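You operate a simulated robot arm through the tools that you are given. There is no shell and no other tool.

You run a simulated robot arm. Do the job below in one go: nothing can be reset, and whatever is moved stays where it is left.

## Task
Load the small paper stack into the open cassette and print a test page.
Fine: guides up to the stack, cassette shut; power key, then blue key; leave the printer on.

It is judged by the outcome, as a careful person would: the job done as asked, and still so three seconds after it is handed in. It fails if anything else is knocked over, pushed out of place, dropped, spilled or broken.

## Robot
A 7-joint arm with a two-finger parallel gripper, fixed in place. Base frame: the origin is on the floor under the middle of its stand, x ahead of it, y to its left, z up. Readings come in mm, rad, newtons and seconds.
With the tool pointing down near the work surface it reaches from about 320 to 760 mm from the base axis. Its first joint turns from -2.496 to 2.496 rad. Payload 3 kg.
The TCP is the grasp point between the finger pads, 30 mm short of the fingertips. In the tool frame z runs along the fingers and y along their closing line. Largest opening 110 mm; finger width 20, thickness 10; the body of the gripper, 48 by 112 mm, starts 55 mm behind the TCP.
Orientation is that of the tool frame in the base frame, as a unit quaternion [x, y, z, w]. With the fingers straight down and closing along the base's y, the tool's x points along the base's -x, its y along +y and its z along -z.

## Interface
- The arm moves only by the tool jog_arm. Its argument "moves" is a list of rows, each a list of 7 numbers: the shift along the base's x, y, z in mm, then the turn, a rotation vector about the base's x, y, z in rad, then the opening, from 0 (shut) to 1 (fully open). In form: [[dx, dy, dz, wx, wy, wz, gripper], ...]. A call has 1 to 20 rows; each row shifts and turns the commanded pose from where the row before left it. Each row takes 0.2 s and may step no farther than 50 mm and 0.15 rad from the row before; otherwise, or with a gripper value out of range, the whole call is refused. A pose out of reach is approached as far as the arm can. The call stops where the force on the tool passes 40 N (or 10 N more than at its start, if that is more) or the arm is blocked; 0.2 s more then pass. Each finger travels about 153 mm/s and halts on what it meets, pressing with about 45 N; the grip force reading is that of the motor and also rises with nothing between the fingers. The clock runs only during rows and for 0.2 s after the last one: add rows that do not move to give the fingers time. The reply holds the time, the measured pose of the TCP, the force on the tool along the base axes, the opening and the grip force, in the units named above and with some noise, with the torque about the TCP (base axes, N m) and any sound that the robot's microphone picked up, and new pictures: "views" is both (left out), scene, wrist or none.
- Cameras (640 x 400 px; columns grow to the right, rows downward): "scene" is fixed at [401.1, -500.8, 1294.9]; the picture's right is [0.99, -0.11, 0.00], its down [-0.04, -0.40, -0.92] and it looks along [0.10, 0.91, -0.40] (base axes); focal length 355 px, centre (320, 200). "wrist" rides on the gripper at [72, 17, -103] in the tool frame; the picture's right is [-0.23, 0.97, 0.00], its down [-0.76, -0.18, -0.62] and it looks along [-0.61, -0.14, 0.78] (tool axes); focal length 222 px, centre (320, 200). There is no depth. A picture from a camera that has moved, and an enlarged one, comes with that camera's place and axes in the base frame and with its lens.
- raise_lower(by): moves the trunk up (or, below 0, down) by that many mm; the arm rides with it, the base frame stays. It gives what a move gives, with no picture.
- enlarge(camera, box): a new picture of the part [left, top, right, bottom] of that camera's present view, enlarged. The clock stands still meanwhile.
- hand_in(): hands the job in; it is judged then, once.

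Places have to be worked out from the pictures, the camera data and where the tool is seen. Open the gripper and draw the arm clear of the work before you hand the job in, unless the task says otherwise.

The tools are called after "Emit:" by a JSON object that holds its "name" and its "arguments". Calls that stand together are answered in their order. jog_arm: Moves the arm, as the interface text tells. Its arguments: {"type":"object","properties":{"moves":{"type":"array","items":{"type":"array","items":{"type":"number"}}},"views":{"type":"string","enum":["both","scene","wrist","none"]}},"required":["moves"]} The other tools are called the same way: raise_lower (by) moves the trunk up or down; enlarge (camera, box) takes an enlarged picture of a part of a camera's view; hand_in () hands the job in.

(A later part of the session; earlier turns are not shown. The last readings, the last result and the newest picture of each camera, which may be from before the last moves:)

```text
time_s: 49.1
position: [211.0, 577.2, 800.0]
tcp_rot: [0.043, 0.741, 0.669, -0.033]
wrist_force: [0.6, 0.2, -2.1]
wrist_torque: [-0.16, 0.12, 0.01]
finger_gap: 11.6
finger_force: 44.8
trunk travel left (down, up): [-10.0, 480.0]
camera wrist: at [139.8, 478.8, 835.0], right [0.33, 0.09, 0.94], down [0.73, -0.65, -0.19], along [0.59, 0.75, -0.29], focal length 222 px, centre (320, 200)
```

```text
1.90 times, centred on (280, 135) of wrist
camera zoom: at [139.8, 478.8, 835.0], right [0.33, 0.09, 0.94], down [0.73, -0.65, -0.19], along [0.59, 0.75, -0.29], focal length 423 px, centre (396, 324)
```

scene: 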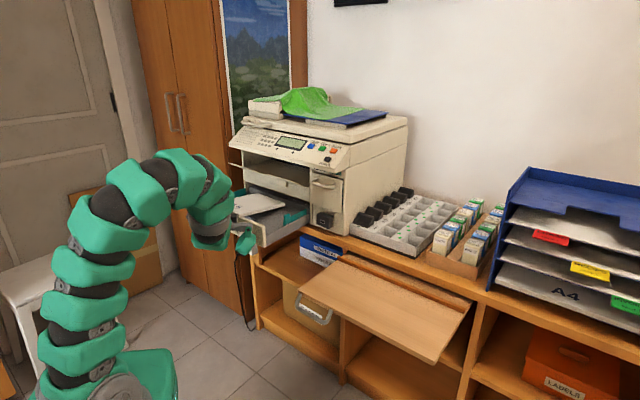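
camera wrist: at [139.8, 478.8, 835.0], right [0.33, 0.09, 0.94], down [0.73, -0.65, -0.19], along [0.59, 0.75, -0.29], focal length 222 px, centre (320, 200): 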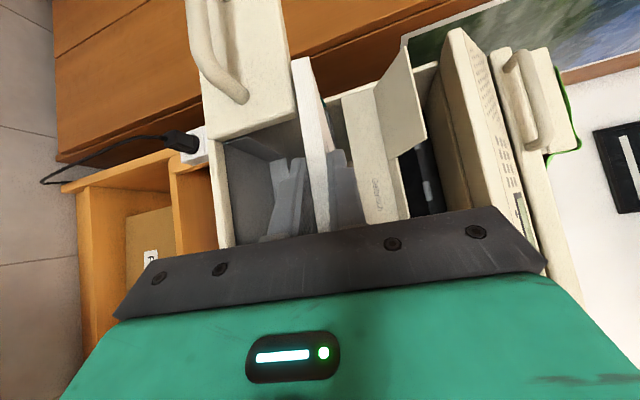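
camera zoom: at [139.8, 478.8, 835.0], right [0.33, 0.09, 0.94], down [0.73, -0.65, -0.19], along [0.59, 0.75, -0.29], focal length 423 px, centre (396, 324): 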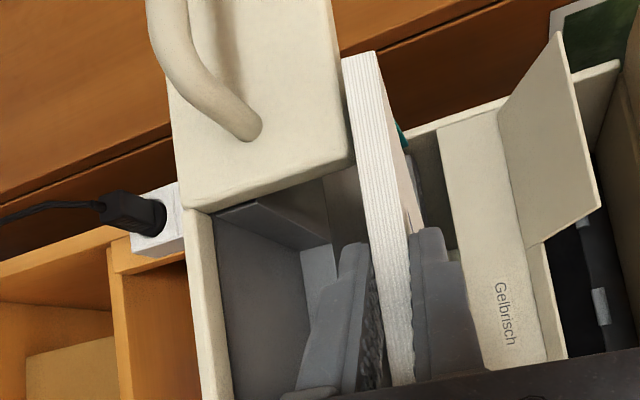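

The nose-down tilt of about 8.5° works and there is ample room behind. I advance about 10 mm so the front edge overlaps the panel tops only slightly, tilt about 3° more and lower a touch, so the rear comes near the floor before release.

Emit:
{"name": "jog_arm", "arguments": {"moves": [[3.5, 3.5, 0, 0, 0, 0, 0.0], [3.5, 3.5, 0, -0.021, 0.021, 0, 0.0], [0, 0, -1.5, -0.021, 0.021, 0, 0.0], [0, 0, -1.5, 0, 0, 0, 0.0], [0, 0, 0, 0, 0, 0, 0.0]], "views": "both"}}

Emit:
{"name": "enlarge", "arguments": {"camera": "scene", "box": [225, 180, 305, 250]}}

Emit:
{"name": "enlarge", "arguments": {"camera": "wrist", "box": [200, 30, 360, 240]}}

```text
time_s: 50.3
position: [216.8, 583.2, 798.2]
tcp_rot: [0.057, 0.754, 0.653, -0.047]
wrist_force: [-0.7, 3.6, 10.0]
wrist_torque: [-0.34, -0.38, 0.1]
finger_gap: 11.3
finger_force: 44.3
trunk travel left (down, up): [-10.0, 480.0]
camera wrist: at [147.9, 487.0, 839.8], right [0.37, 0.13, 0.92], down [0.72, -0.66, -0.2], along [0.58, 0.74, -0.34], focal length 222 px, centre (320, 200)
```

scene: 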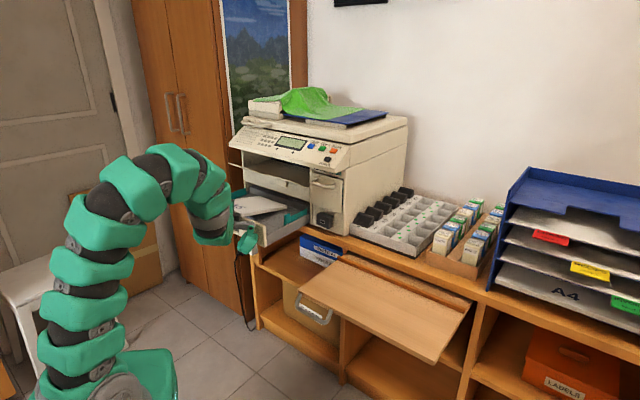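
wrist: 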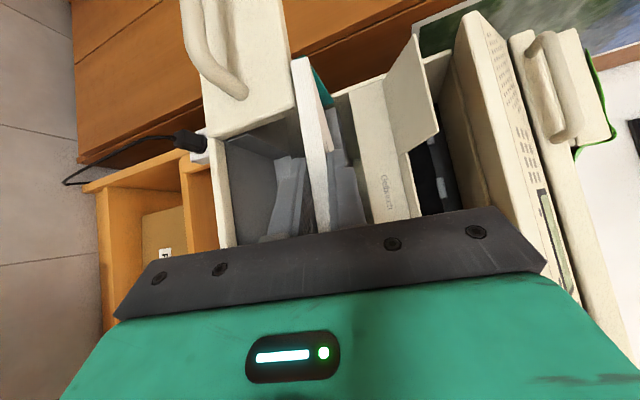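

```text
5.71 times, centred on (265, 215) of scene
camera zoom: at [401.1, -500.8, 1294.9], right [0.99, -0.11, 0.0], down [-0.04, -0.4, -0.92], along [0.1, 0.91, -0.4], focal length 2029 px, centre (634, 114)
```

zoom: 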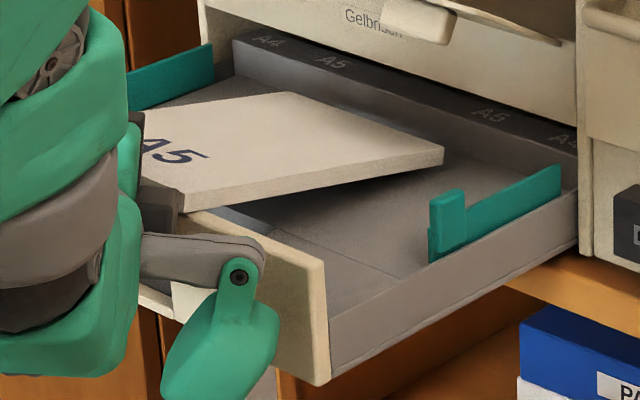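

```text
1.90 times, centred on (280, 135) of wrist
camera zoom: at [147.9, 487.0, 839.8], right [0.37, 0.13, 0.92], down [0.72, -0.66, -0.2], along [0.58, 0.74, -0.34], focal length 423 px, centre (396, 324)
```

zoom: 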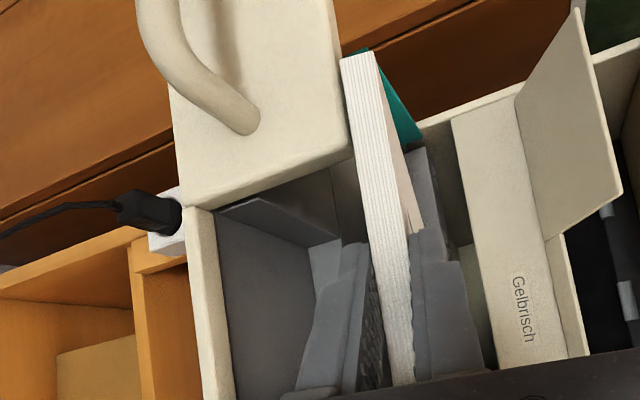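

The stack's underside is touching the panel tops, so they are at about z≈788. I lift 5 mm to unload and advance about 8 mm more, watching whether the cassette moves.

Emit:
{"name": "jog_arm", "arguments": {"moves": [[0, 0, 5, 0, 0, 0, 0.0], [2.8, 2.8, 0, 0, 0, 0, 0.0], [2.8, 2.8, 0, 0, 0, 0, 0.0], [0, 0, 0, 0, 0, 0, 0.0]], "views": "both"}}

Emit:
{"name": "enlarge", "arguments": {"camera": "scene", "box": [225, 180, 305, 250]}}

Emit:
{"name": "enlarge", "arguments": {"camera": "wrist", "box": [200, 30, 360, 240]}}

```text
time_s: 51.3
position: [224.0, 590.3, 802.2]
tcp_rot: [0.058, 0.754, 0.653, -0.048]
wrist_force: [-0.1, 0.1, -2.7]
wrist_torque: [-0.15, 0.14, -0.01]
finger_gap: 11.8
finger_force: 45.8
trunk travel left (down, up): [-10.0, 480.0]
camera wrist: at [154.0, 493.2, 844.2], right [0.37, 0.13, 0.92], down [0.72, -0.66, -0.2], along [0.58, 0.74, -0.34], focal length 222 px, centre (320, 200)
```

scene: 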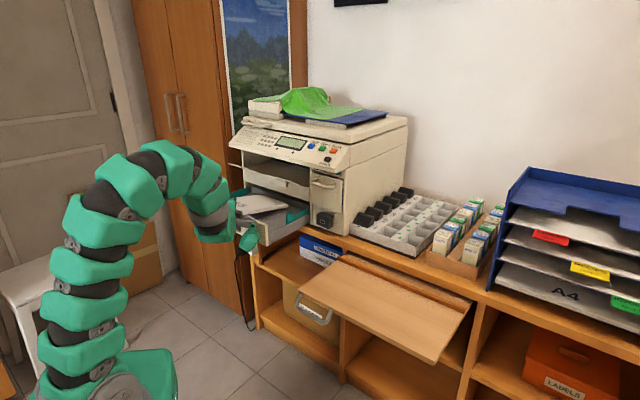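
wrist: 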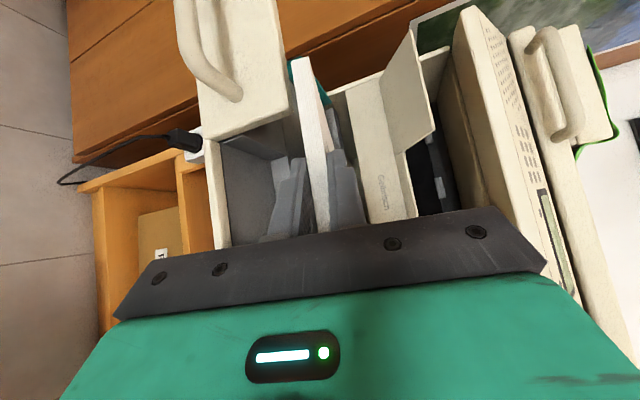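

```text
5.71 times, centred on (265, 215) of scene
camera zoom: at [401.1, -500.8, 1294.9], right [0.99, -0.11, 0.0], down [-0.04, -0.4, -0.92], along [0.1, 0.91, -0.4], focal length 2029 px, centre (634, 114)
```

zoom: 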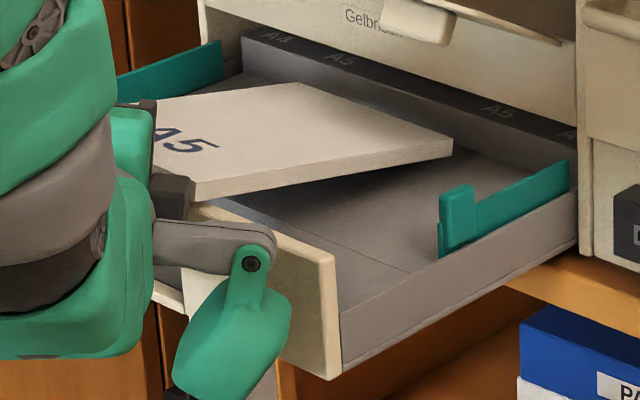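

```text
1.90 times, centred on (280, 135) of wrist
camera zoom: at [154.0, 493.2, 844.2], right [0.37, 0.13, 0.92], down [0.72, -0.66, -0.2], along [0.58, 0.74, -0.34], focal length 423 px, centre (396, 324)
```

zoom: 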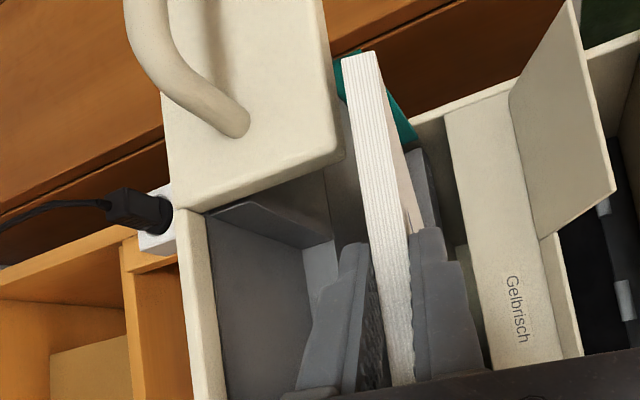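

The cassette moved along with the tool, confirming that a wrist part bears on the right panel at this skew. So I lower until the front rests on the panel tops and release the stack leaning there, then re-grip it straight along n.

Emit:
{"name": "jog_arm", "arguments": {"moves": [[-2, -2, -3, 0, 0, 0, 0.0], [-1, -1, -2, 0, 0, 0, 0.0], [0, 0, 0, 0, 0, 0, 0.0]], "views": "none"}}

```text
time_s: 52.1
position: [221.0, 587.1, 797.6]
tcp_rot: [0.057, 0.753, 0.653, -0.048]
wrist_force: [0.7, 2.1, 12.4]
wrist_torque: [-0.27, -0.43, 0.07]
finger_gap: 11.4
finger_force: 44.9
trunk travel left (down, up): [-10.0, 480.0]
```

The front is resting on the panels with about 14 N of contact. I open the fingers gradually to release the stack.

Emit:
{"name": "jog_arm", "arguments": {"moves": [[0, 0, 1, 0, 0, 0, 0.11], [0, 0, 0, 0, 0, 0, 0.14], [0, 0, 0, 0, 0, 0, 0.18], [0, 0, 0, 0, 0, 0, 0.24], [0, 0, 0, 0, 0, 0, 0.32], [0, 0, 0, 0, 0, 0, 0.42], [0, 0, 0, 0, 0, 0, 0.5], [0, 0, 0, 0, 0, 0, 0.5]], "views": "both"}}

Emit:
{"name": "enlarge", "arguments": {"camera": "scene", "box": [225, 180, 305, 250]}}

Emit:
{"name": "enlarge", "arguments": {"camera": "wrist", "box": [200, 30, 360, 240]}}

```text
time_s: 53.9
position: [221.1, 587.2, 797.4]
tcp_rot: [0.058, 0.754, 0.653, -0.049]
wrist_force: [-0.8, 0.0, 0.7]
wrist_torque: [-0.02, 0.01, 0.01]
finger_gap: 55.0
finger_force: 0.1
trunk travel left (down, up): [-10.0, 480.0]
camera wrist: at [150.8, 490.0, 840.0], right [0.37, 0.13, 0.92], down [0.72, -0.66, -0.2], along [0.58, 0.74, -0.34], focal length 222 px, centre (320, 200)
```

scene: 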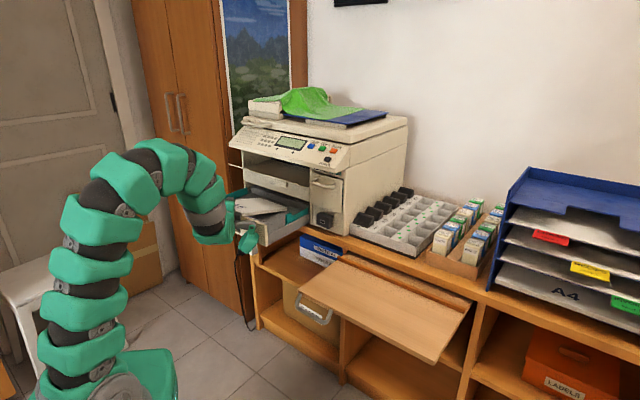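
wrist: 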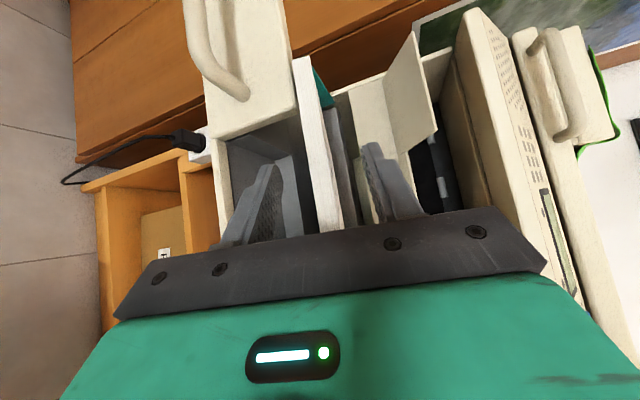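

```text
5.71 times, centred on (265, 215) of scene
camera zoom: at [401.1, -500.8, 1294.9], right [0.99, -0.11, 0.0], down [-0.04, -0.4, -0.92], along [0.1, 0.91, -0.4], focal length 2029 px, centre (634, 114)
```

zoom: 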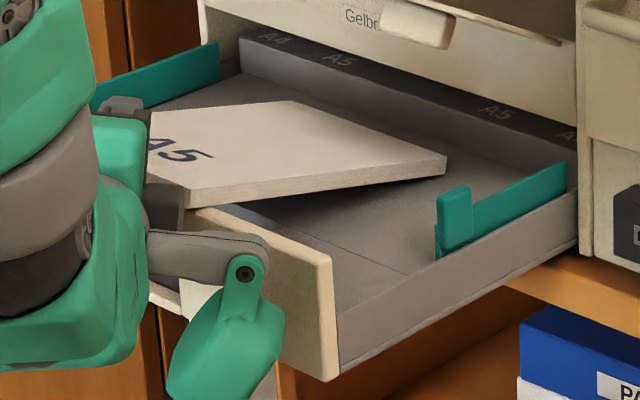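

```text
1.90 times, centred on (280, 135) of wrist
camera zoom: at [150.8, 490.0, 840.0], right [0.37, 0.13, 0.92], down [0.72, -0.66, -0.2], along [0.58, 0.74, -0.34], focal length 423 px, centre (396, 324)
```

zoom: 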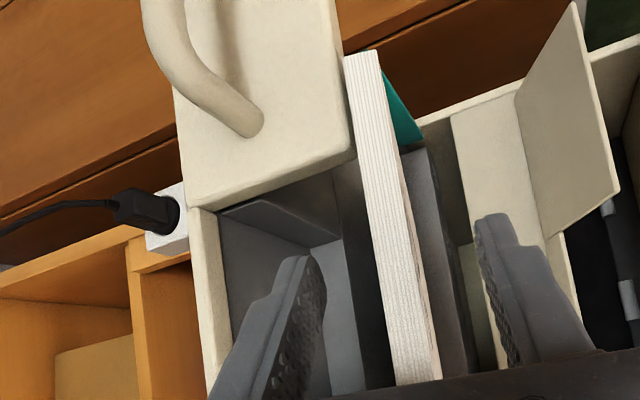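

The stack leans securely with its front on the panel tops and its rear on the floor. Before re-gripping, I try something simpler: back off, close the fingers, and push the stack's front edge through the notch so it slides past the panels and drops in.

Emit:
{"name": "jog_arm", "arguments": {"moves": [[-9, -9, 0, 0, 0, 0, 0.5], [-9, -9, 0, 0, 0, 0, 0.5], [-9, -9, 0, 0, 0, 0, 0.5], [0, 0, 0, 0, 0, 0, 0.5]], "views": "both"}}

Emit:
{"name": "enlarge", "arguments": {"camera": "wrist", "box": [200, 30, 440, 240]}}

```text
time_s: 54.9
position: [203.2, 567.9, 796.9]
tcp_rot: [0.057, 0.753, 0.653, -0.048]
wrist_force: [0.2, 0.6, 0.0]
wrist_torque: [0.01, -0.02, 0.0]
finger_gap: 55.2
finger_force: 0.1
out of reach, approached as far as the arm can: row 3
trunk travel left (down, up): [-10.0, 480.0]
camera wrist: at [133.0, 471.5, 840.1], right [0.37, 0.13, 0.92], down [0.72, -0.66, -0.2], along [0.58, 0.74, -0.34], focal length 222 px, centre (320, 200)
```

scene: 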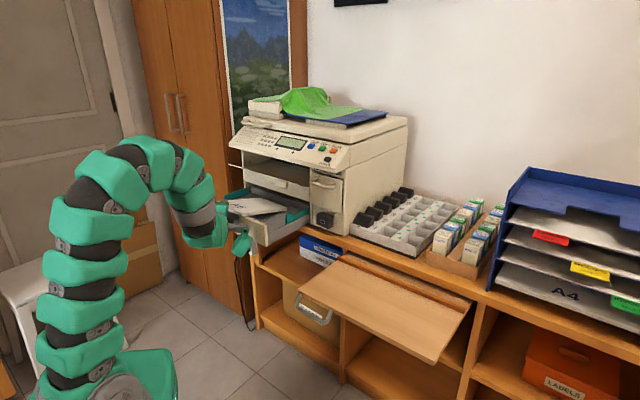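
wrist: 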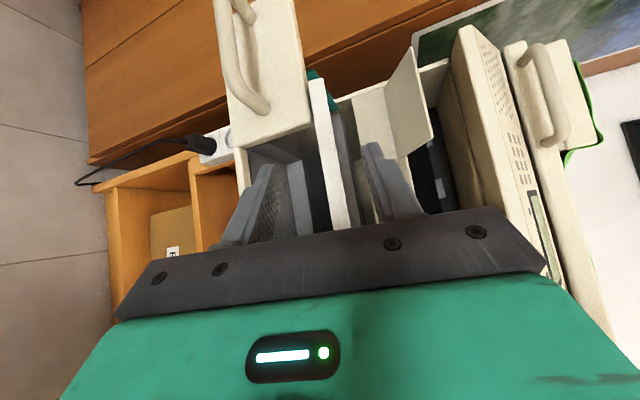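

```text
1.90 times, centred on (320, 135) of wrist
camera zoom: at [133.0, 471.5, 840.1], right [0.37, 0.13, 0.92], down [0.72, -0.66, -0.2], along [0.58, 0.74, -0.34], focal length 423 px, centre (320, 324)
```

zoom: 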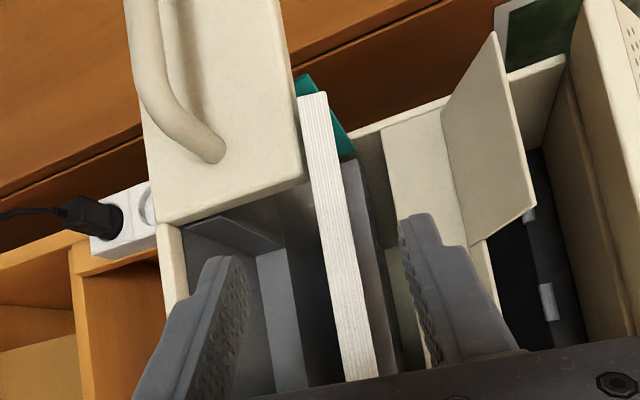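

The fingers are almost clear, with the tip corner at a≈573 and the stack front at ≈576. I back off a little more with a slight extra nose-down, which eases the wrist limit.

Emit:
{"name": "jog_arm", "arguments": {"moves": [[-3, -3, 0, -0.03, 0.03, 0, 0.5], [-3, -3, 0, -0.03, 0.03, 0, 0.5], [0, 0, 0, 0, 0, 0, 0.5]], "views": "wrist"}}

```text
time_s: 55.7
position: [197.2, 562.7, 798.0]
tcp_rot: [0.078, 0.772, 0.627, -0.069]
wrist_force: [0.9, 0.7, 1.0]
wrist_torque: [0.0, 0.04, -0.02]
finger_gap: 54.7
finger_force: 0.1
trunk travel left (down, up): [-10.0, 480.0]
camera wrist: at [130.0, 468.1, 849.8], right [0.42, 0.19, 0.89], down [0.71, -0.67, -0.2], along [0.56, 0.72, -0.42], focal length 222 px, centre (320, 200)
```

wrist: 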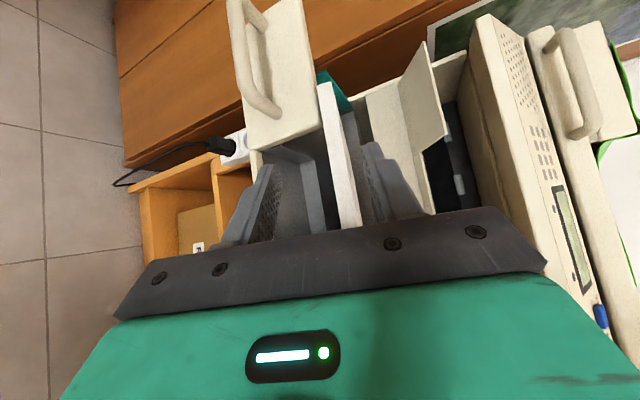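

The tips are now clear of the edge by about 11 mm. I close the fingers and push along +n in small steps, watching whether the stack slides over the panels or the cassette moves with it.

Emit:
{"name": "jog_arm", "arguments": {"moves": [[0, 0, 0, 0, 0, 0, 0.0], [0, 0, 0, 0, 0, 0, 0.0], [0, 0, 0, 0, 0, 0, 0.0], [3, 3, 0, 0, 0, 0, 0.0], [3, 3, 0, 0, 0, 0, 0.0], [3, 3, 0, 0, 0, 0, 0.0], [3, 3, 0, 0, 0, 0, 0.0], [3, 3, 0, 0, 0, 0, 0.0], [0, 0, 0, 0, 0, 0, 0.0]], "views": "both"}}

Emit:
{"name": "enlarge", "arguments": {"camera": "scene", "box": [225, 180, 305, 250]}}

Emit:
{"name": "enlarge", "arguments": {"camera": "wrist", "box": [200, 30, 440, 240]}}

```text
time_s: 57.7
position: [211.2, 578.6, 798.5]
tcp_rot: [0.079, 0.772, 0.627, -0.069]
wrist_force: [0.5, 0.1, -0.6]
wrist_torque: [-0.01, 0.0, 0.02]
finger_gap: 0.0
finger_force: 37.7
trunk travel left (down, up): [-10.0, 480.0]
camera wrist: at [144.5, 483.5, 850.2], right [0.42, 0.19, 0.89], down [0.71, -0.67, -0.2], along [0.56, 0.72, -0.42], focal length 222 px, centre (320, 200)
```

scene: 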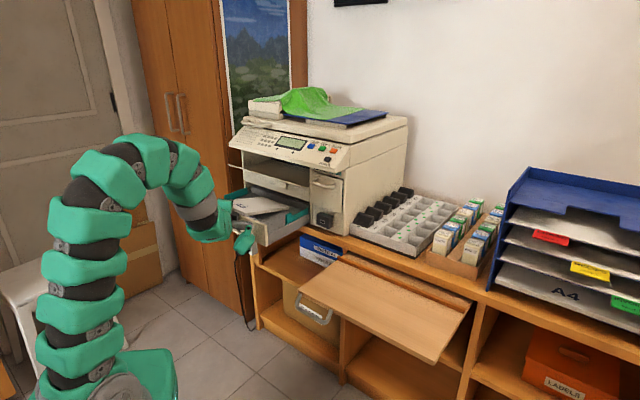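
wrist: 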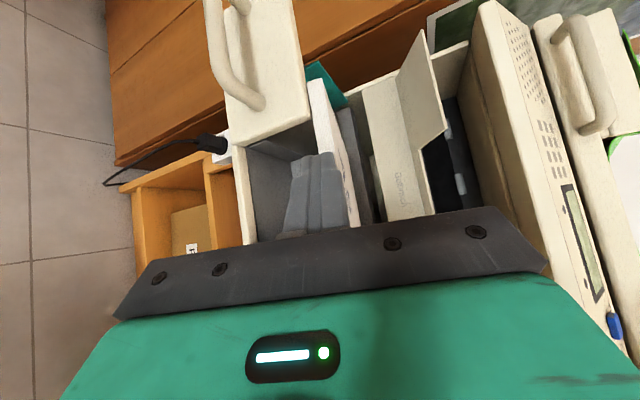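

```text
5.71 times, centred on (265, 215) of scene
camera zoom: at [401.1, -500.8, 1294.9], right [0.99, -0.11, 0.0], down [-0.04, -0.4, -0.92], along [0.1, 0.91, -0.4], focal length 2029 px, centre (634, 114)
```

zoom: 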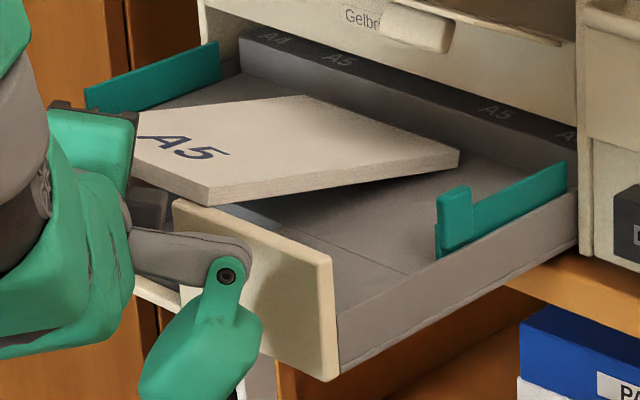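

```text
1.90 times, centred on (320, 135) of wrist
camera zoom: at [144.5, 483.5, 850.2], right [0.42, 0.19, 0.89], down [0.71, -0.67, -0.2], along [0.56, 0.72, -0.42], focal length 423 px, centre (320, 324)
```

zoom: 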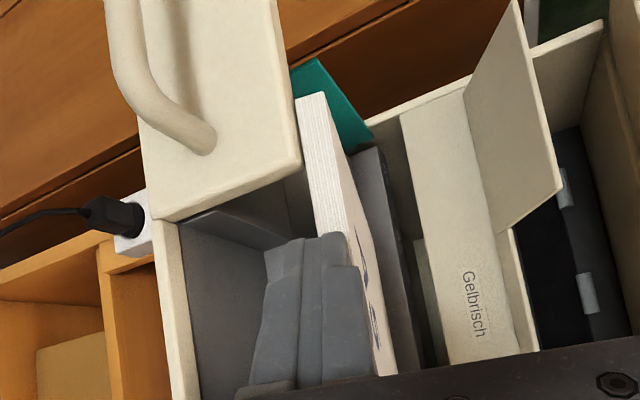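

Excellent. The stack slid about 12 mm over the panels while the cassette stayed put. I continue pushing in small steps.

Emit:
{"name": "jog_arm", "arguments": {"moves": [[3, 3, 0, 0, 0, 0, 0.0], [3, 3, 0, 0, 0, 0, 0.0], [0, 0, 0, 0, 0, 0, 0.0]], "views": "both"}}

Emit:
{"name": "enlarge", "arguments": {"camera": "scene", "box": [225, 180, 305, 250]}}

Emit:
{"name": "enlarge", "arguments": {"camera": "wrist", "box": [200, 30, 440, 240]}}

```text
time_s: 58.5
position: [218.1, 583.4, 799.1]
tcp_rot: [0.079, 0.771, 0.628, -0.068]
wrist_force: [0.1, -0.2, 0.6]
wrist_torque: [0.04, 0.0, 0.02]
finger_gap: 0.0
finger_force: 37.7
trunk travel left (down, up): [-10.0, 480.0]
camera wrist: at [150.8, 489.6, 850.2], right [0.42, 0.19, 0.89], down [0.71, -0.67, -0.2], along [0.56, 0.72, -0.42], focal length 222 px, centre (320, 200)
```

scene: 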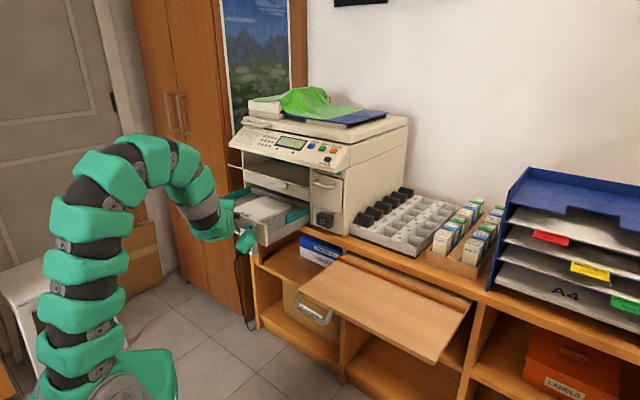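
wrist: 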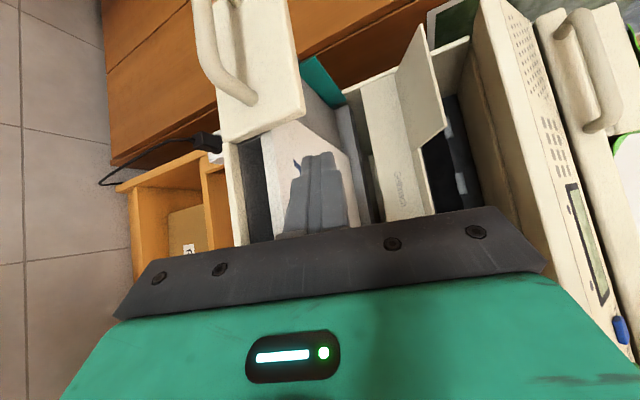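

```text
5.71 times, centred on (265, 215) of scene
camera zoom: at [401.1, -500.8, 1294.9], right [0.99, -0.11, 0.0], down [-0.04, -0.4, -0.92], along [0.1, 0.91, -0.4], focal length 2029 px, centre (634, 114)
```

zoom: 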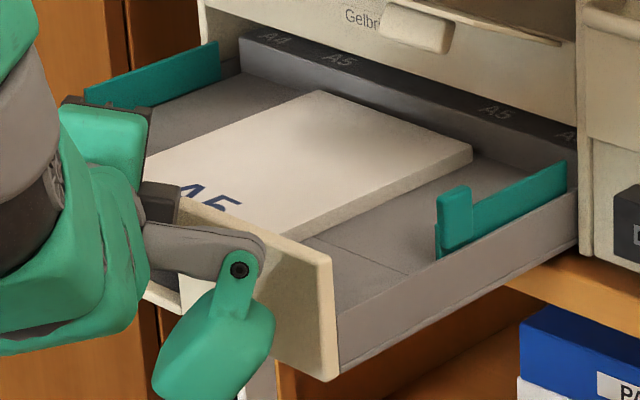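

```text
1.90 times, centred on (320, 135) of wrist
camera zoom: at [150.8, 489.6, 850.2], right [0.42, 0.19, 0.89], down [0.71, -0.67, -0.2], along [0.56, 0.72, -0.42], focal length 423 px, centre (320, 324)
```

zoom: 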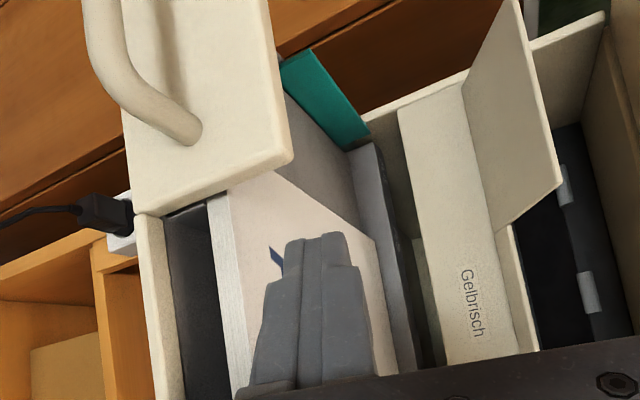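

The stack has dropped flat into the cassette, behind the panels and in front of the rear bar. Now I lift the fingers out and rotate the tool back to pointing down for the guide work.

Emit:
{"name": "jog_arm", "arguments": {"moves": [[0, 0, 20, 0, 0, 0, 0.0], [0, 0, 20, 0, 0, 0, 0.0], [-3, -3, 20, -0.1, 0, 0, 0.0], [-3, -3, 20, -0.1, 0, 0, 0.0], [0, 0, 15, -0.13, 0, 0, 0.0], [0, 0, 10, -0.13, 0, 0, 0.0], [0, 0, 10, -0.13, 0, 0, 0.0], [0, 0, 0, -0.13, 0, 0, 0.0], [0, 0, 0, -0.13, 0, 0, 0.0], [0, 0, 0, -0.13, 0, 0, 0.0], [0, 0, 0, -0.13, 0, 0, 0.0], [0, 0, 0, -0.13, 0, 0, 0.0], [0, 0, 0, -0.128, 0, 0, 0.0], [0, 0, 0, 0, 0, 0, 0.0]], "views": "both"}}

```text
time_s: 61.5
position: [211.6, 575.9, 912.4]
tcp_rot: [0.104, 0.995, -0.002, -0.003]
wrist_force: [1.1, -1.0, 0.6]
wrist_torque: [0.07, 0.09, 0.0]
finger_gap: 0.0
finger_force: 38.3
trunk travel left (down, up): [-10.0, 480.0]
camera wrist: at [144.2, 610.6, 1016.2], right [0.42, 0.91, -0.01], down [0.71, -0.33, 0.62], along [0.56, -0.27, -0.78], focal length 222 px, centre (320, 200)
```

scene: 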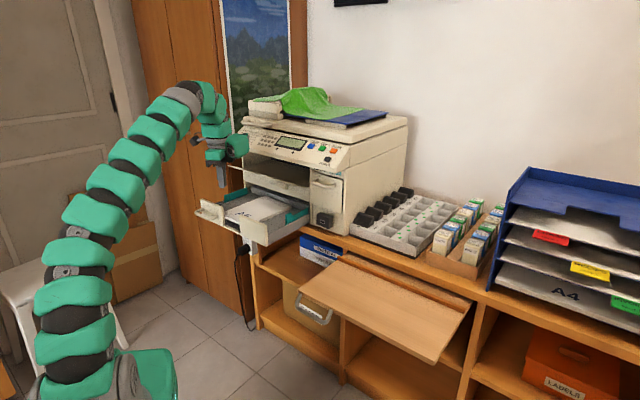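
wrist: 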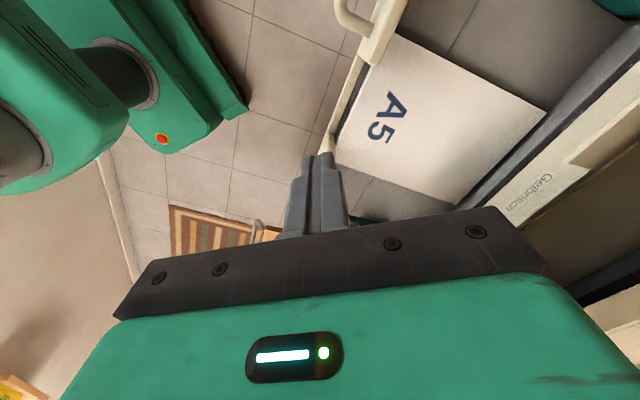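

The tool is down again. I yaw it to face the bench squarely and raise the trunk 200 mm for a good overhead view and easier tool-down reach.

Emit:
{"name": "jog_arm", "arguments": {"moves": [[0, 0, 0, 0, 0, 0.142, 0.3], [0, 0, 0, 0, 0, 0.142, 0.6], [0, 0, 0, 0, 0, 0.142, 0.9], [0, 0, 0, 0, 0, 0.142, 1], [0, 0, 0, 0, 0, 0.142, 1], [0, 0, 0, 0, 0, 0.142, 1], [0, 0, 0, 0, 0, 0.143, 1], [0, 0, 0, 0, 0, 0, 1]], "views": "none"}}

Emit:
{"name": "raise_lower", "arguments": {"by": 200}}

Emit:
{"name": "jog_arm", "arguments": {"moves": [[0, 0, 0, 0, 0, 0, 1]], "views": "both"}}

```text
time_s: 63.3
position: [211.0, 578.6, 911.8]
tcp_rot: [-0.384, 0.923, -0.003, -0.002]
wrist_force: [-0.9, 0.5, 0.3]
wrist_torque: [0.03, 0.05, 0.01]
finger_gap: 109.9
finger_force: 0.1
trunk travel left (down, up): [-10.0, 480.0]
```

```text
time_s: 65.5
position: [211.3, 577.6, 1114.4]
tcp_rot: [-0.384, 0.924, -0.003, -0.003]
wrist_force: [0.7, 0.1, -0.5]
wrist_torque: [0.02, 0.03, 0.01]
finger_gap: 110.1
finger_force: 0.1
trunk travel left (down, up): [-210.0, 280.0]
```

```text
time_s: 65.9
position: [212.5, 577.3, 1112.9]
tcp_rot: [-0.384, 0.923, -0.002, -0.002]
wrist_force: [-0.1, 0.0, 0.9]
wrist_torque: [0.0, 0.01, -0.01]
finger_gap: 109.7
finger_force: 0.0
trunk travel left (down, up): [-210.0, 280.0]
camera wrist: at [148.6, 540.3, 1217.2], right [-0.53, 0.85, 0.0], down [0.67, 0.42, 0.62], along [0.53, 0.32, -0.79], focal length 222 px, centre (320, 200)
```

scene: 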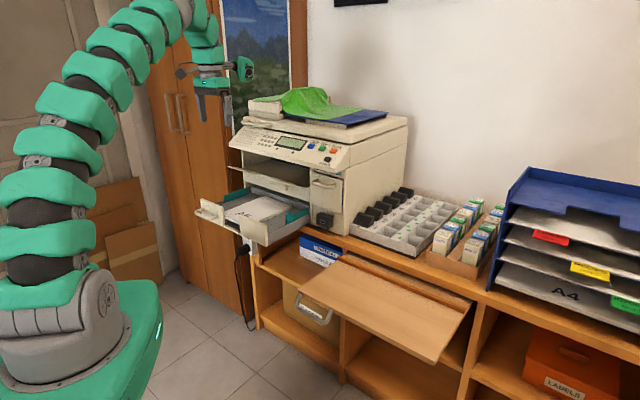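
wrist: 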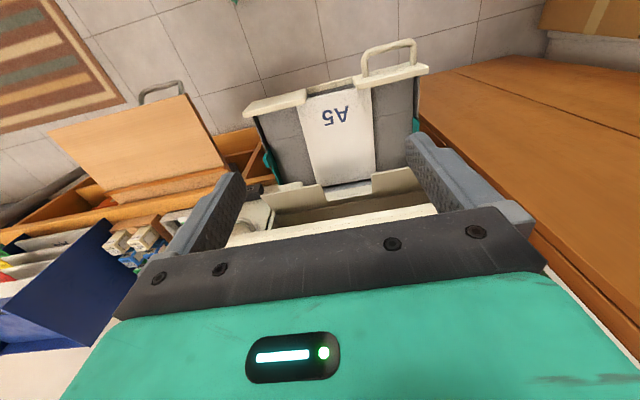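

Emit:
{"name": "enlarge", "arguments": {"camera": "wrist", "box": [230, 50, 440, 220]}}

Emit:
{"name": "enlarge", "arguments": {"camera": "scene", "box": [185, 150, 325, 260]}}

```text
2.35 times, centred on (335, 135) of wrist
camera zoom: at [148.6, 540.3, 1217.2], right [-0.53, 0.85, 0.0], down [0.67, 0.42, 0.62], along [0.53, 0.32, -0.79], focal length 523 px, centre (285, 353)
```

zoom: 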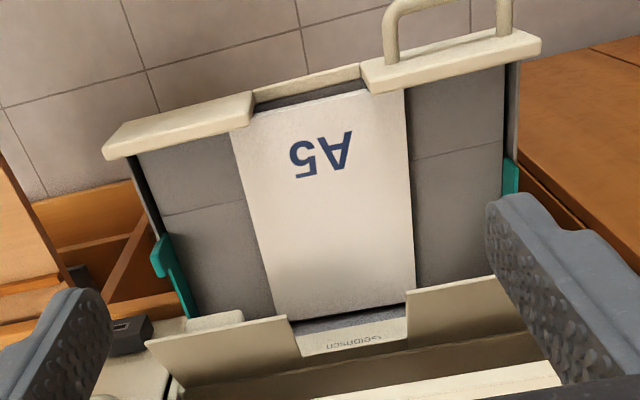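

```text
3.64 times, centred on (255, 205) of scene
camera zoom: at [401.1, -500.8, 1294.9], right [0.99, -0.11, 0.0], down [-0.04, -0.4, -0.92], along [0.1, 0.91, -0.4], focal length 1291 px, centre (556, 182)
```

zoom: 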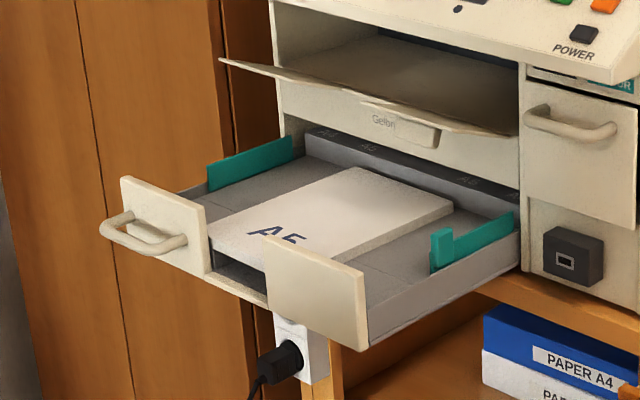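

The stack lies flat and nearly centred (b≈-270), with the cassette panel at a≈592 and the right guide's tab at about a=676–695, b≈-108, top z≈790. To keep the wrist parts away from the printer, I approach the tab with the tool tilted 40° forward and the fingers closing along the guide's travel direction.

Emit:
{"name": "jog_arm", "arguments": {"moves": [[21, -5, -25, 0.099, -0.099, 0, 0.7], [21, -5, -25, 0.099, -0.099, 0, 0.5], [21, -5, -25, 0.099, -0.099, 0, 0.4], [21, -5, -30, 0.099, -0.099, 0, 0.4], [21, -5, -30, 0.099, -0.099, 0, 0.4], [21, -5, -30, 0, 0, 0, 0.4], [21, -5, -30, 0, 0, 0, 0.4], [21, -5, -30, 0, 0, 0, 0.4], [0, 0, 0, 0, 0, 0, 0.4]], "views": "both"}}

Emit:
{"name": "enlarge", "arguments": {"camera": "wrist", "box": [180, 60, 460, 260]}}

Emit:
{"name": "enlarge", "arguments": {"camera": "scene", "box": [185, 150, 325, 260]}}

```text
time_s: 67.9
position: [379.1, 537.3, 889.0]
tcp_rot: [-0.361, 0.869, 0.129, 0.314]
wrist_force: [0.2, 0.2, -0.5]
wrist_torque: [0.0, 0.02, 0.0]
finger_gap: 44.1
finger_force: 0.1
trunk travel left (down, up): [-210.0, 280.0]
camera wrist: at [281.8, 465.4, 922.3], right [-0.57, 0.81, 0.14], down [0.26, 0.01, 0.97], along [0.78, 0.58, -0.21], focal length 222 px, centre (320, 200)
```

scene: 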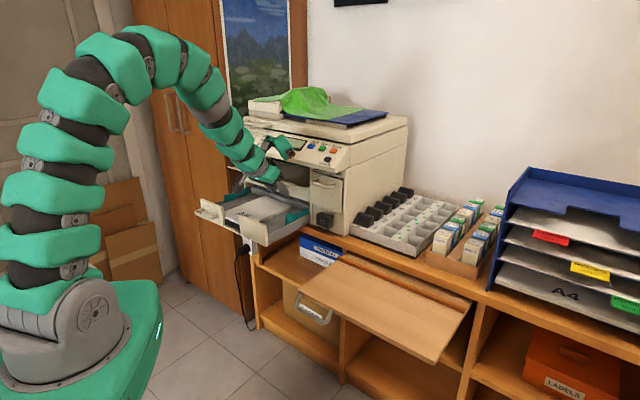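
wrist: 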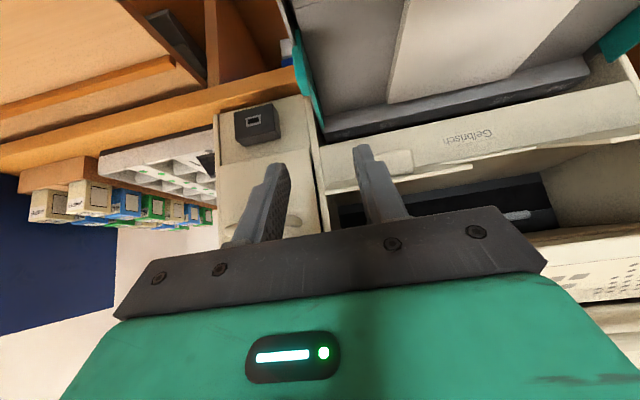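

```text
2.00 times, centred on (320, 160) of wrist
camera zoom: at [281.8, 465.4, 922.3], right [-0.57, 0.81, 0.14], down [0.26, 0.01, 0.97], along [0.78, 0.58, -0.21], focal length 444 px, centre (320, 280)
```

zoom: 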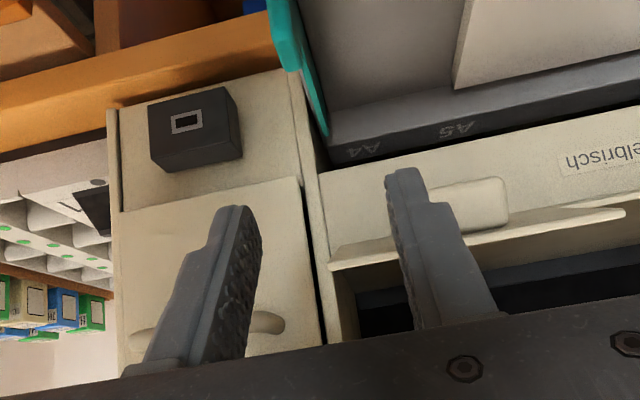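

```text
3.64 times, centred on (255, 205) of scene
camera zoom: at [401.1, -500.8, 1294.9], right [0.99, -0.11, 0.0], down [-0.04, -0.4, -0.92], along [0.1, 0.91, -0.4], focal length 1291 px, centre (556, 182)
```

zoom: 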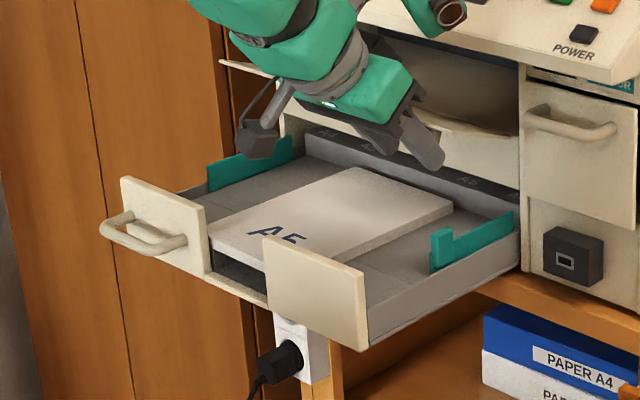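

The orientation is good and everything is clear. I descend so the open fingers straddle the right guide's tab.

Emit:
{"name": "jog_arm", "arguments": {"moves": [[3, 3, -24, 0, 0, 0, 0.4], [5, 5, -24, 0, 0, 0, 0.4], [7, 7, -24, 0, 0, 0, 0.4], [5, 5, -12, 0, 0, 0, 0.4], [0, 0, 0, 0, 0, 0, 0.4]], "views": "both"}}

Emit:
{"name": "enlarge", "arguments": {"camera": "wrist", "box": [180, 60, 460, 260]}}

Emit:
{"name": "enlarge", "arguments": {"camera": "scene", "box": [225, 160, 325, 240]}}

```text
time_s: 69.1
position: [398.9, 558.0, 804.6]
tcp_rot: [-0.36, 0.869, 0.129, 0.314]
wrist_force: [0.4, -0.6, -0.1]
wrist_torque: [0.01, 0.03, -0.01]
finger_gap: 44.0
finger_force: 0.1
trunk travel left (down, up): [-210.0, 280.0]
camera wrist: at [301.4, 485.1, 837.6], right [-0.56, 0.81, 0.14], down [0.26, 0.01, 0.97], along [0.78, 0.58, -0.21], focal length 222 px, centre (320, 200)
```

scene: 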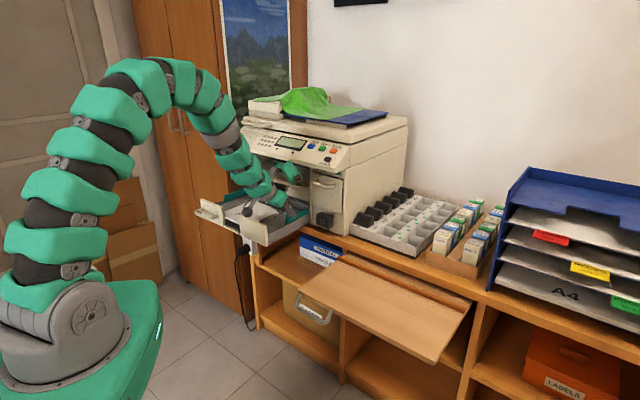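
wrist: 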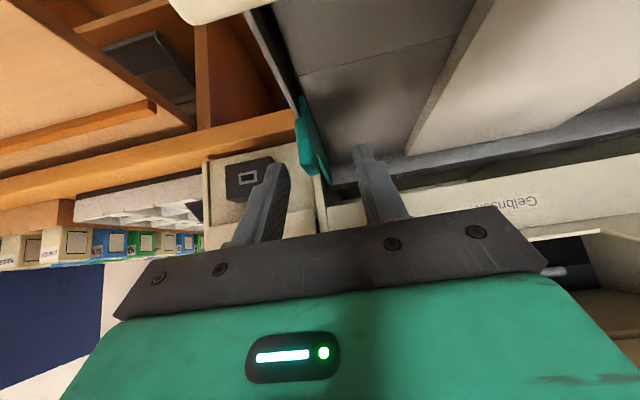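

```text
2.00 times, centred on (320, 160) of wrist
camera zoom: at [301.4, 485.1, 837.6], right [-0.56, 0.81, 0.14], down [0.26, 0.01, 0.97], along [0.78, 0.58, -0.21], focal length 444 px, centre (320, 280)
```

zoom: 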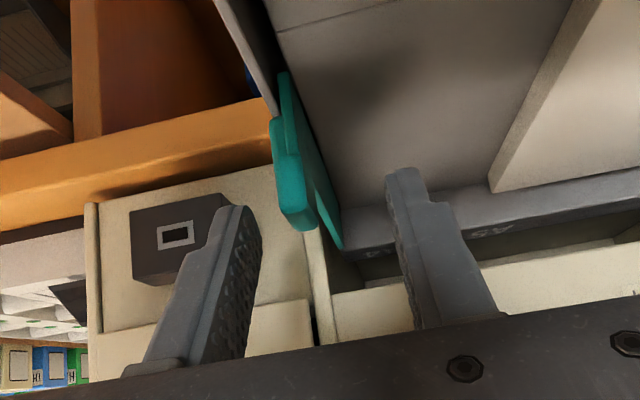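

```text
5.00 times, centred on (275, 200) of scene
camera zoom: at [401.1, -500.8, 1294.9], right [0.99, -0.11, 0.0], down [-0.04, -0.4, -0.92], along [0.1, 0.91, -0.4], focal length 1775 px, centre (545, 200)
```

zoom: 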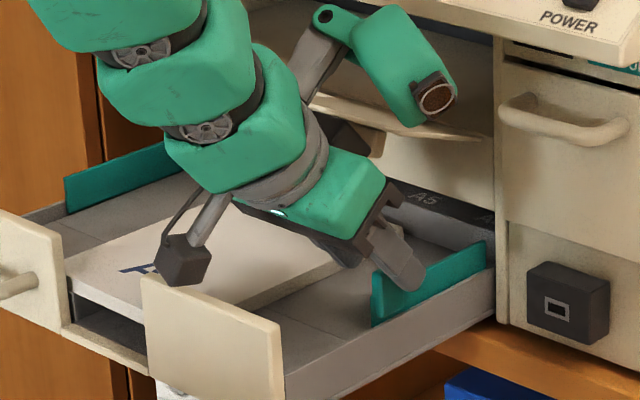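

The tab is between the fingers but about 7 mm toward the right finger. I shift right, lower 15 mm more, then close on the tab.

Emit:
{"name": "jog_arm", "arguments": {"moves": [[4, -2, -5, 0, 0, 0, 0.4], [4, -2, -5, 0, 0, 0, 0.4], [0, 0, -4, 0, 0, 0, 0.4], [0, 0, 0, 0, 0, 0, 0.2], [0, 0, 0, 0, 0, 0, 0.1], [0, 0, 0, 0, 0, 0, 0.0], [0, 0, 0, 0, 0, 0, 0.0]], "views": "both"}}

Emit:
{"name": "enlarge", "arguments": {"camera": "wrist", "box": [180, 60, 460, 260]}}

Emit:
{"name": "enlarge", "arguments": {"camera": "scene", "box": [225, 160, 325, 240]}}

```text
time_s: 70.7
position: [406.0, 554.6, 790.4]
tcp_rot: [-0.361, 0.869, 0.129, 0.315]
wrist_force: [-11.6, 13.7, 1.5]
wrist_torque: [0.19, 0.48, 0.23]
finger_gap: 9.1
finger_force: 45.2
trunk travel left (down, up): [-210.0, 280.0]
camera wrist: at [308.0, 481.6, 823.7], right [-0.57, 0.81, 0.14], down [0.26, 0.01, 0.97], along [0.78, 0.58, -0.21], focal length 222 px, centre (320, 200)
```

scene: 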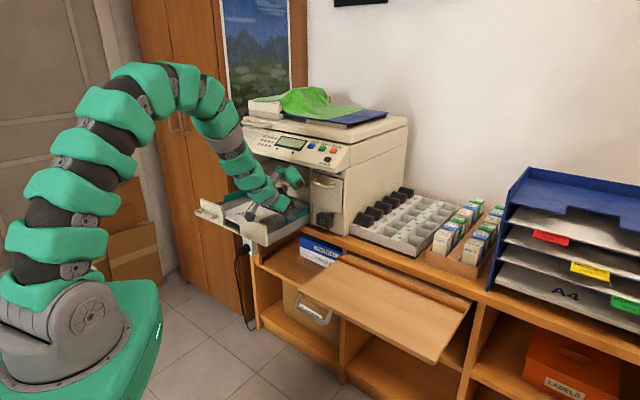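
wrist: 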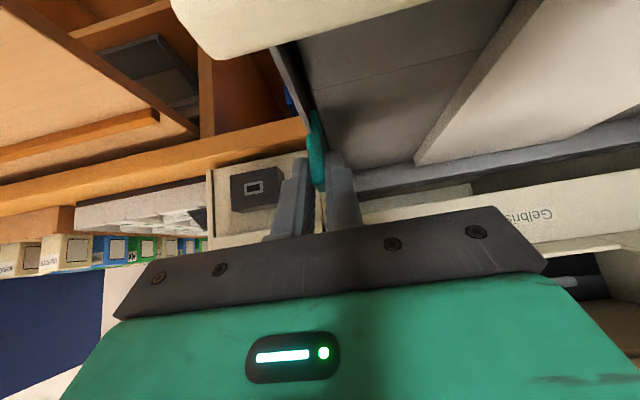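

```text
2.00 times, centred on (320, 160) of wrist
camera zoom: at [308.0, 481.6, 823.7], right [-0.57, 0.81, 0.14], down [0.26, 0.01, 0.97], along [0.78, 0.58, -0.21], focal length 444 px, centre (320, 280)
```

zoom: 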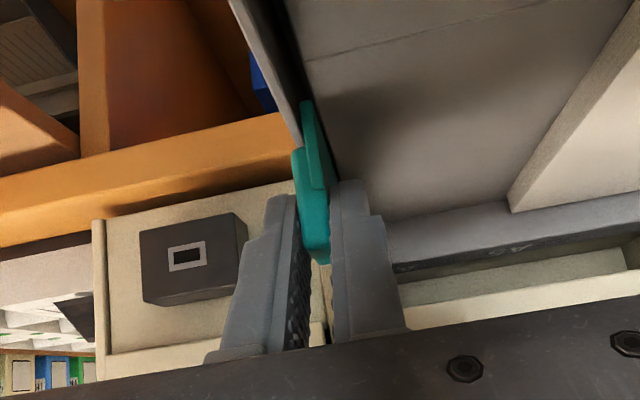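

```text
5.00 times, centred on (275, 200) of scene
camera zoom: at [401.1, -500.8, 1294.9], right [0.99, -0.11, 0.0], down [-0.04, -0.4, -0.92], along [0.1, 0.91, -0.4], focal length 1775 px, centre (545, 200)
```

zoom: 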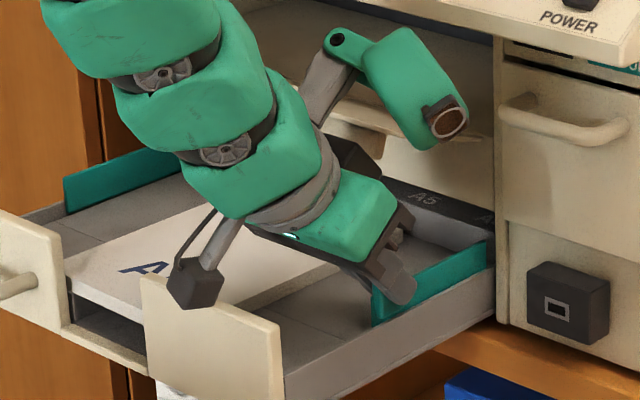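

The tab is gripped (gap 9.1 mm), with the arm loaded slightly outward. I slide it toward the stack along -s in small steps and check the force and whether the left guide moves too.

Emit:
{"name": "jog_arm", "arguments": {"moves": [[-3, 3, 0, 0, 0, 0, 0.0], [-4, 4, 0, 0, 0, 0, 0.0], [-4, 4, 0, 0, 0, 0, 0.0], [-4, 4, 0, 0, 0, 0, 0.0], [-4, 4, 0, 0, 0, 0, 0.0], [0, 0, 0, 0, 0, 0, 0.0]], "views": "both"}}

Emit:
{"name": "enlarge", "arguments": {"camera": "scene", "box": [185, 150, 325, 260]}}

Emit:
{"name": "enlarge", "arguments": {"camera": "wrist", "box": [180, 0, 600, 260]}}

```text
time_s: 72.1
position: [389.1, 572.9, 791.2]
tcp_rot: [-0.36, 0.869, 0.129, 0.314]
wrist_force: [1.9, 1.0, -1.6]
wrist_torque: [0.37, 0.01, 0.1]
finger_gap: 9.0
finger_force: 44.9
trunk travel left (down, up): [-210.0, 280.0]
camera wrist: at [290.3, 499.8, 823.6], right [-0.56, 0.81, 0.14], down [0.26, 0.01, 0.97], along [0.78, 0.58, -0.21], focal length 222 px, centre (320, 200)
```

scene: 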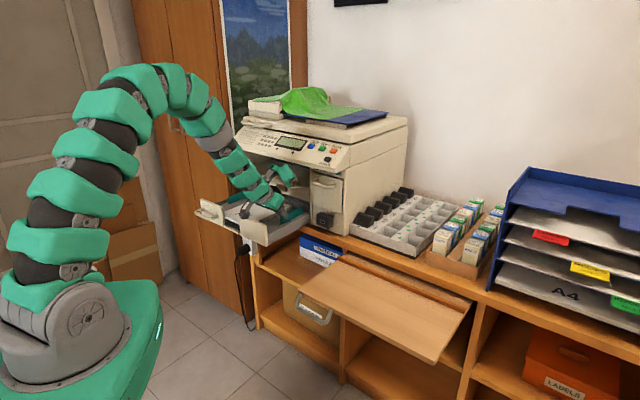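
wrist: 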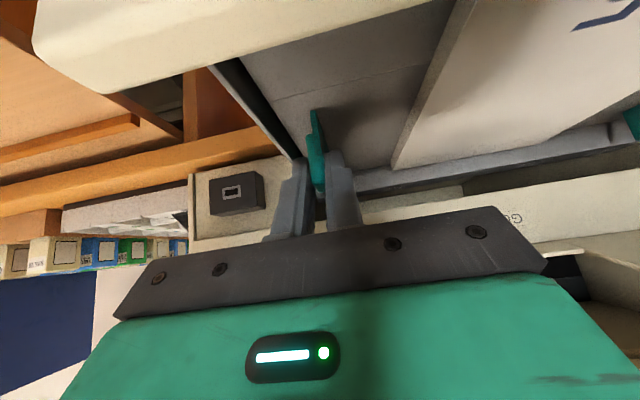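

```text
3.64 times, centred on (255, 205) of scene
camera zoom: at [401.1, -500.8, 1294.9], right [0.99, -0.11, 0.0], down [-0.04, -0.4, -0.92], along [0.1, 0.91, -0.4], focal length 1291 px, centre (556, 182)
```

zoom: 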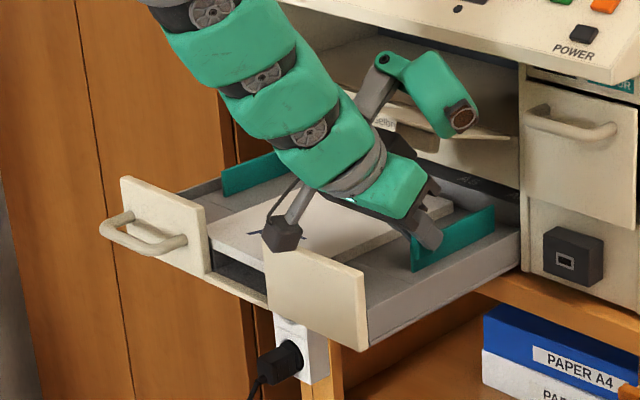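

```text
1.52 times, centred on (390, 130) of wrist
camera zoom: at [290.3, 499.8, 823.6], right [-0.56, 0.81, 0.14], down [0.26, 0.01, 0.97], along [0.78, 0.58, -0.21], focal length 338 px, centre (213, 307)
```

zoom: 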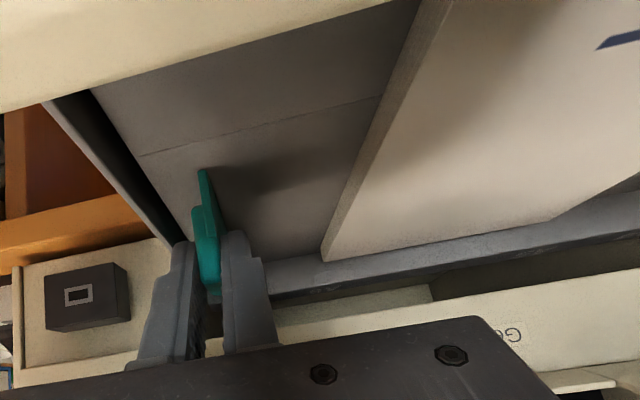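

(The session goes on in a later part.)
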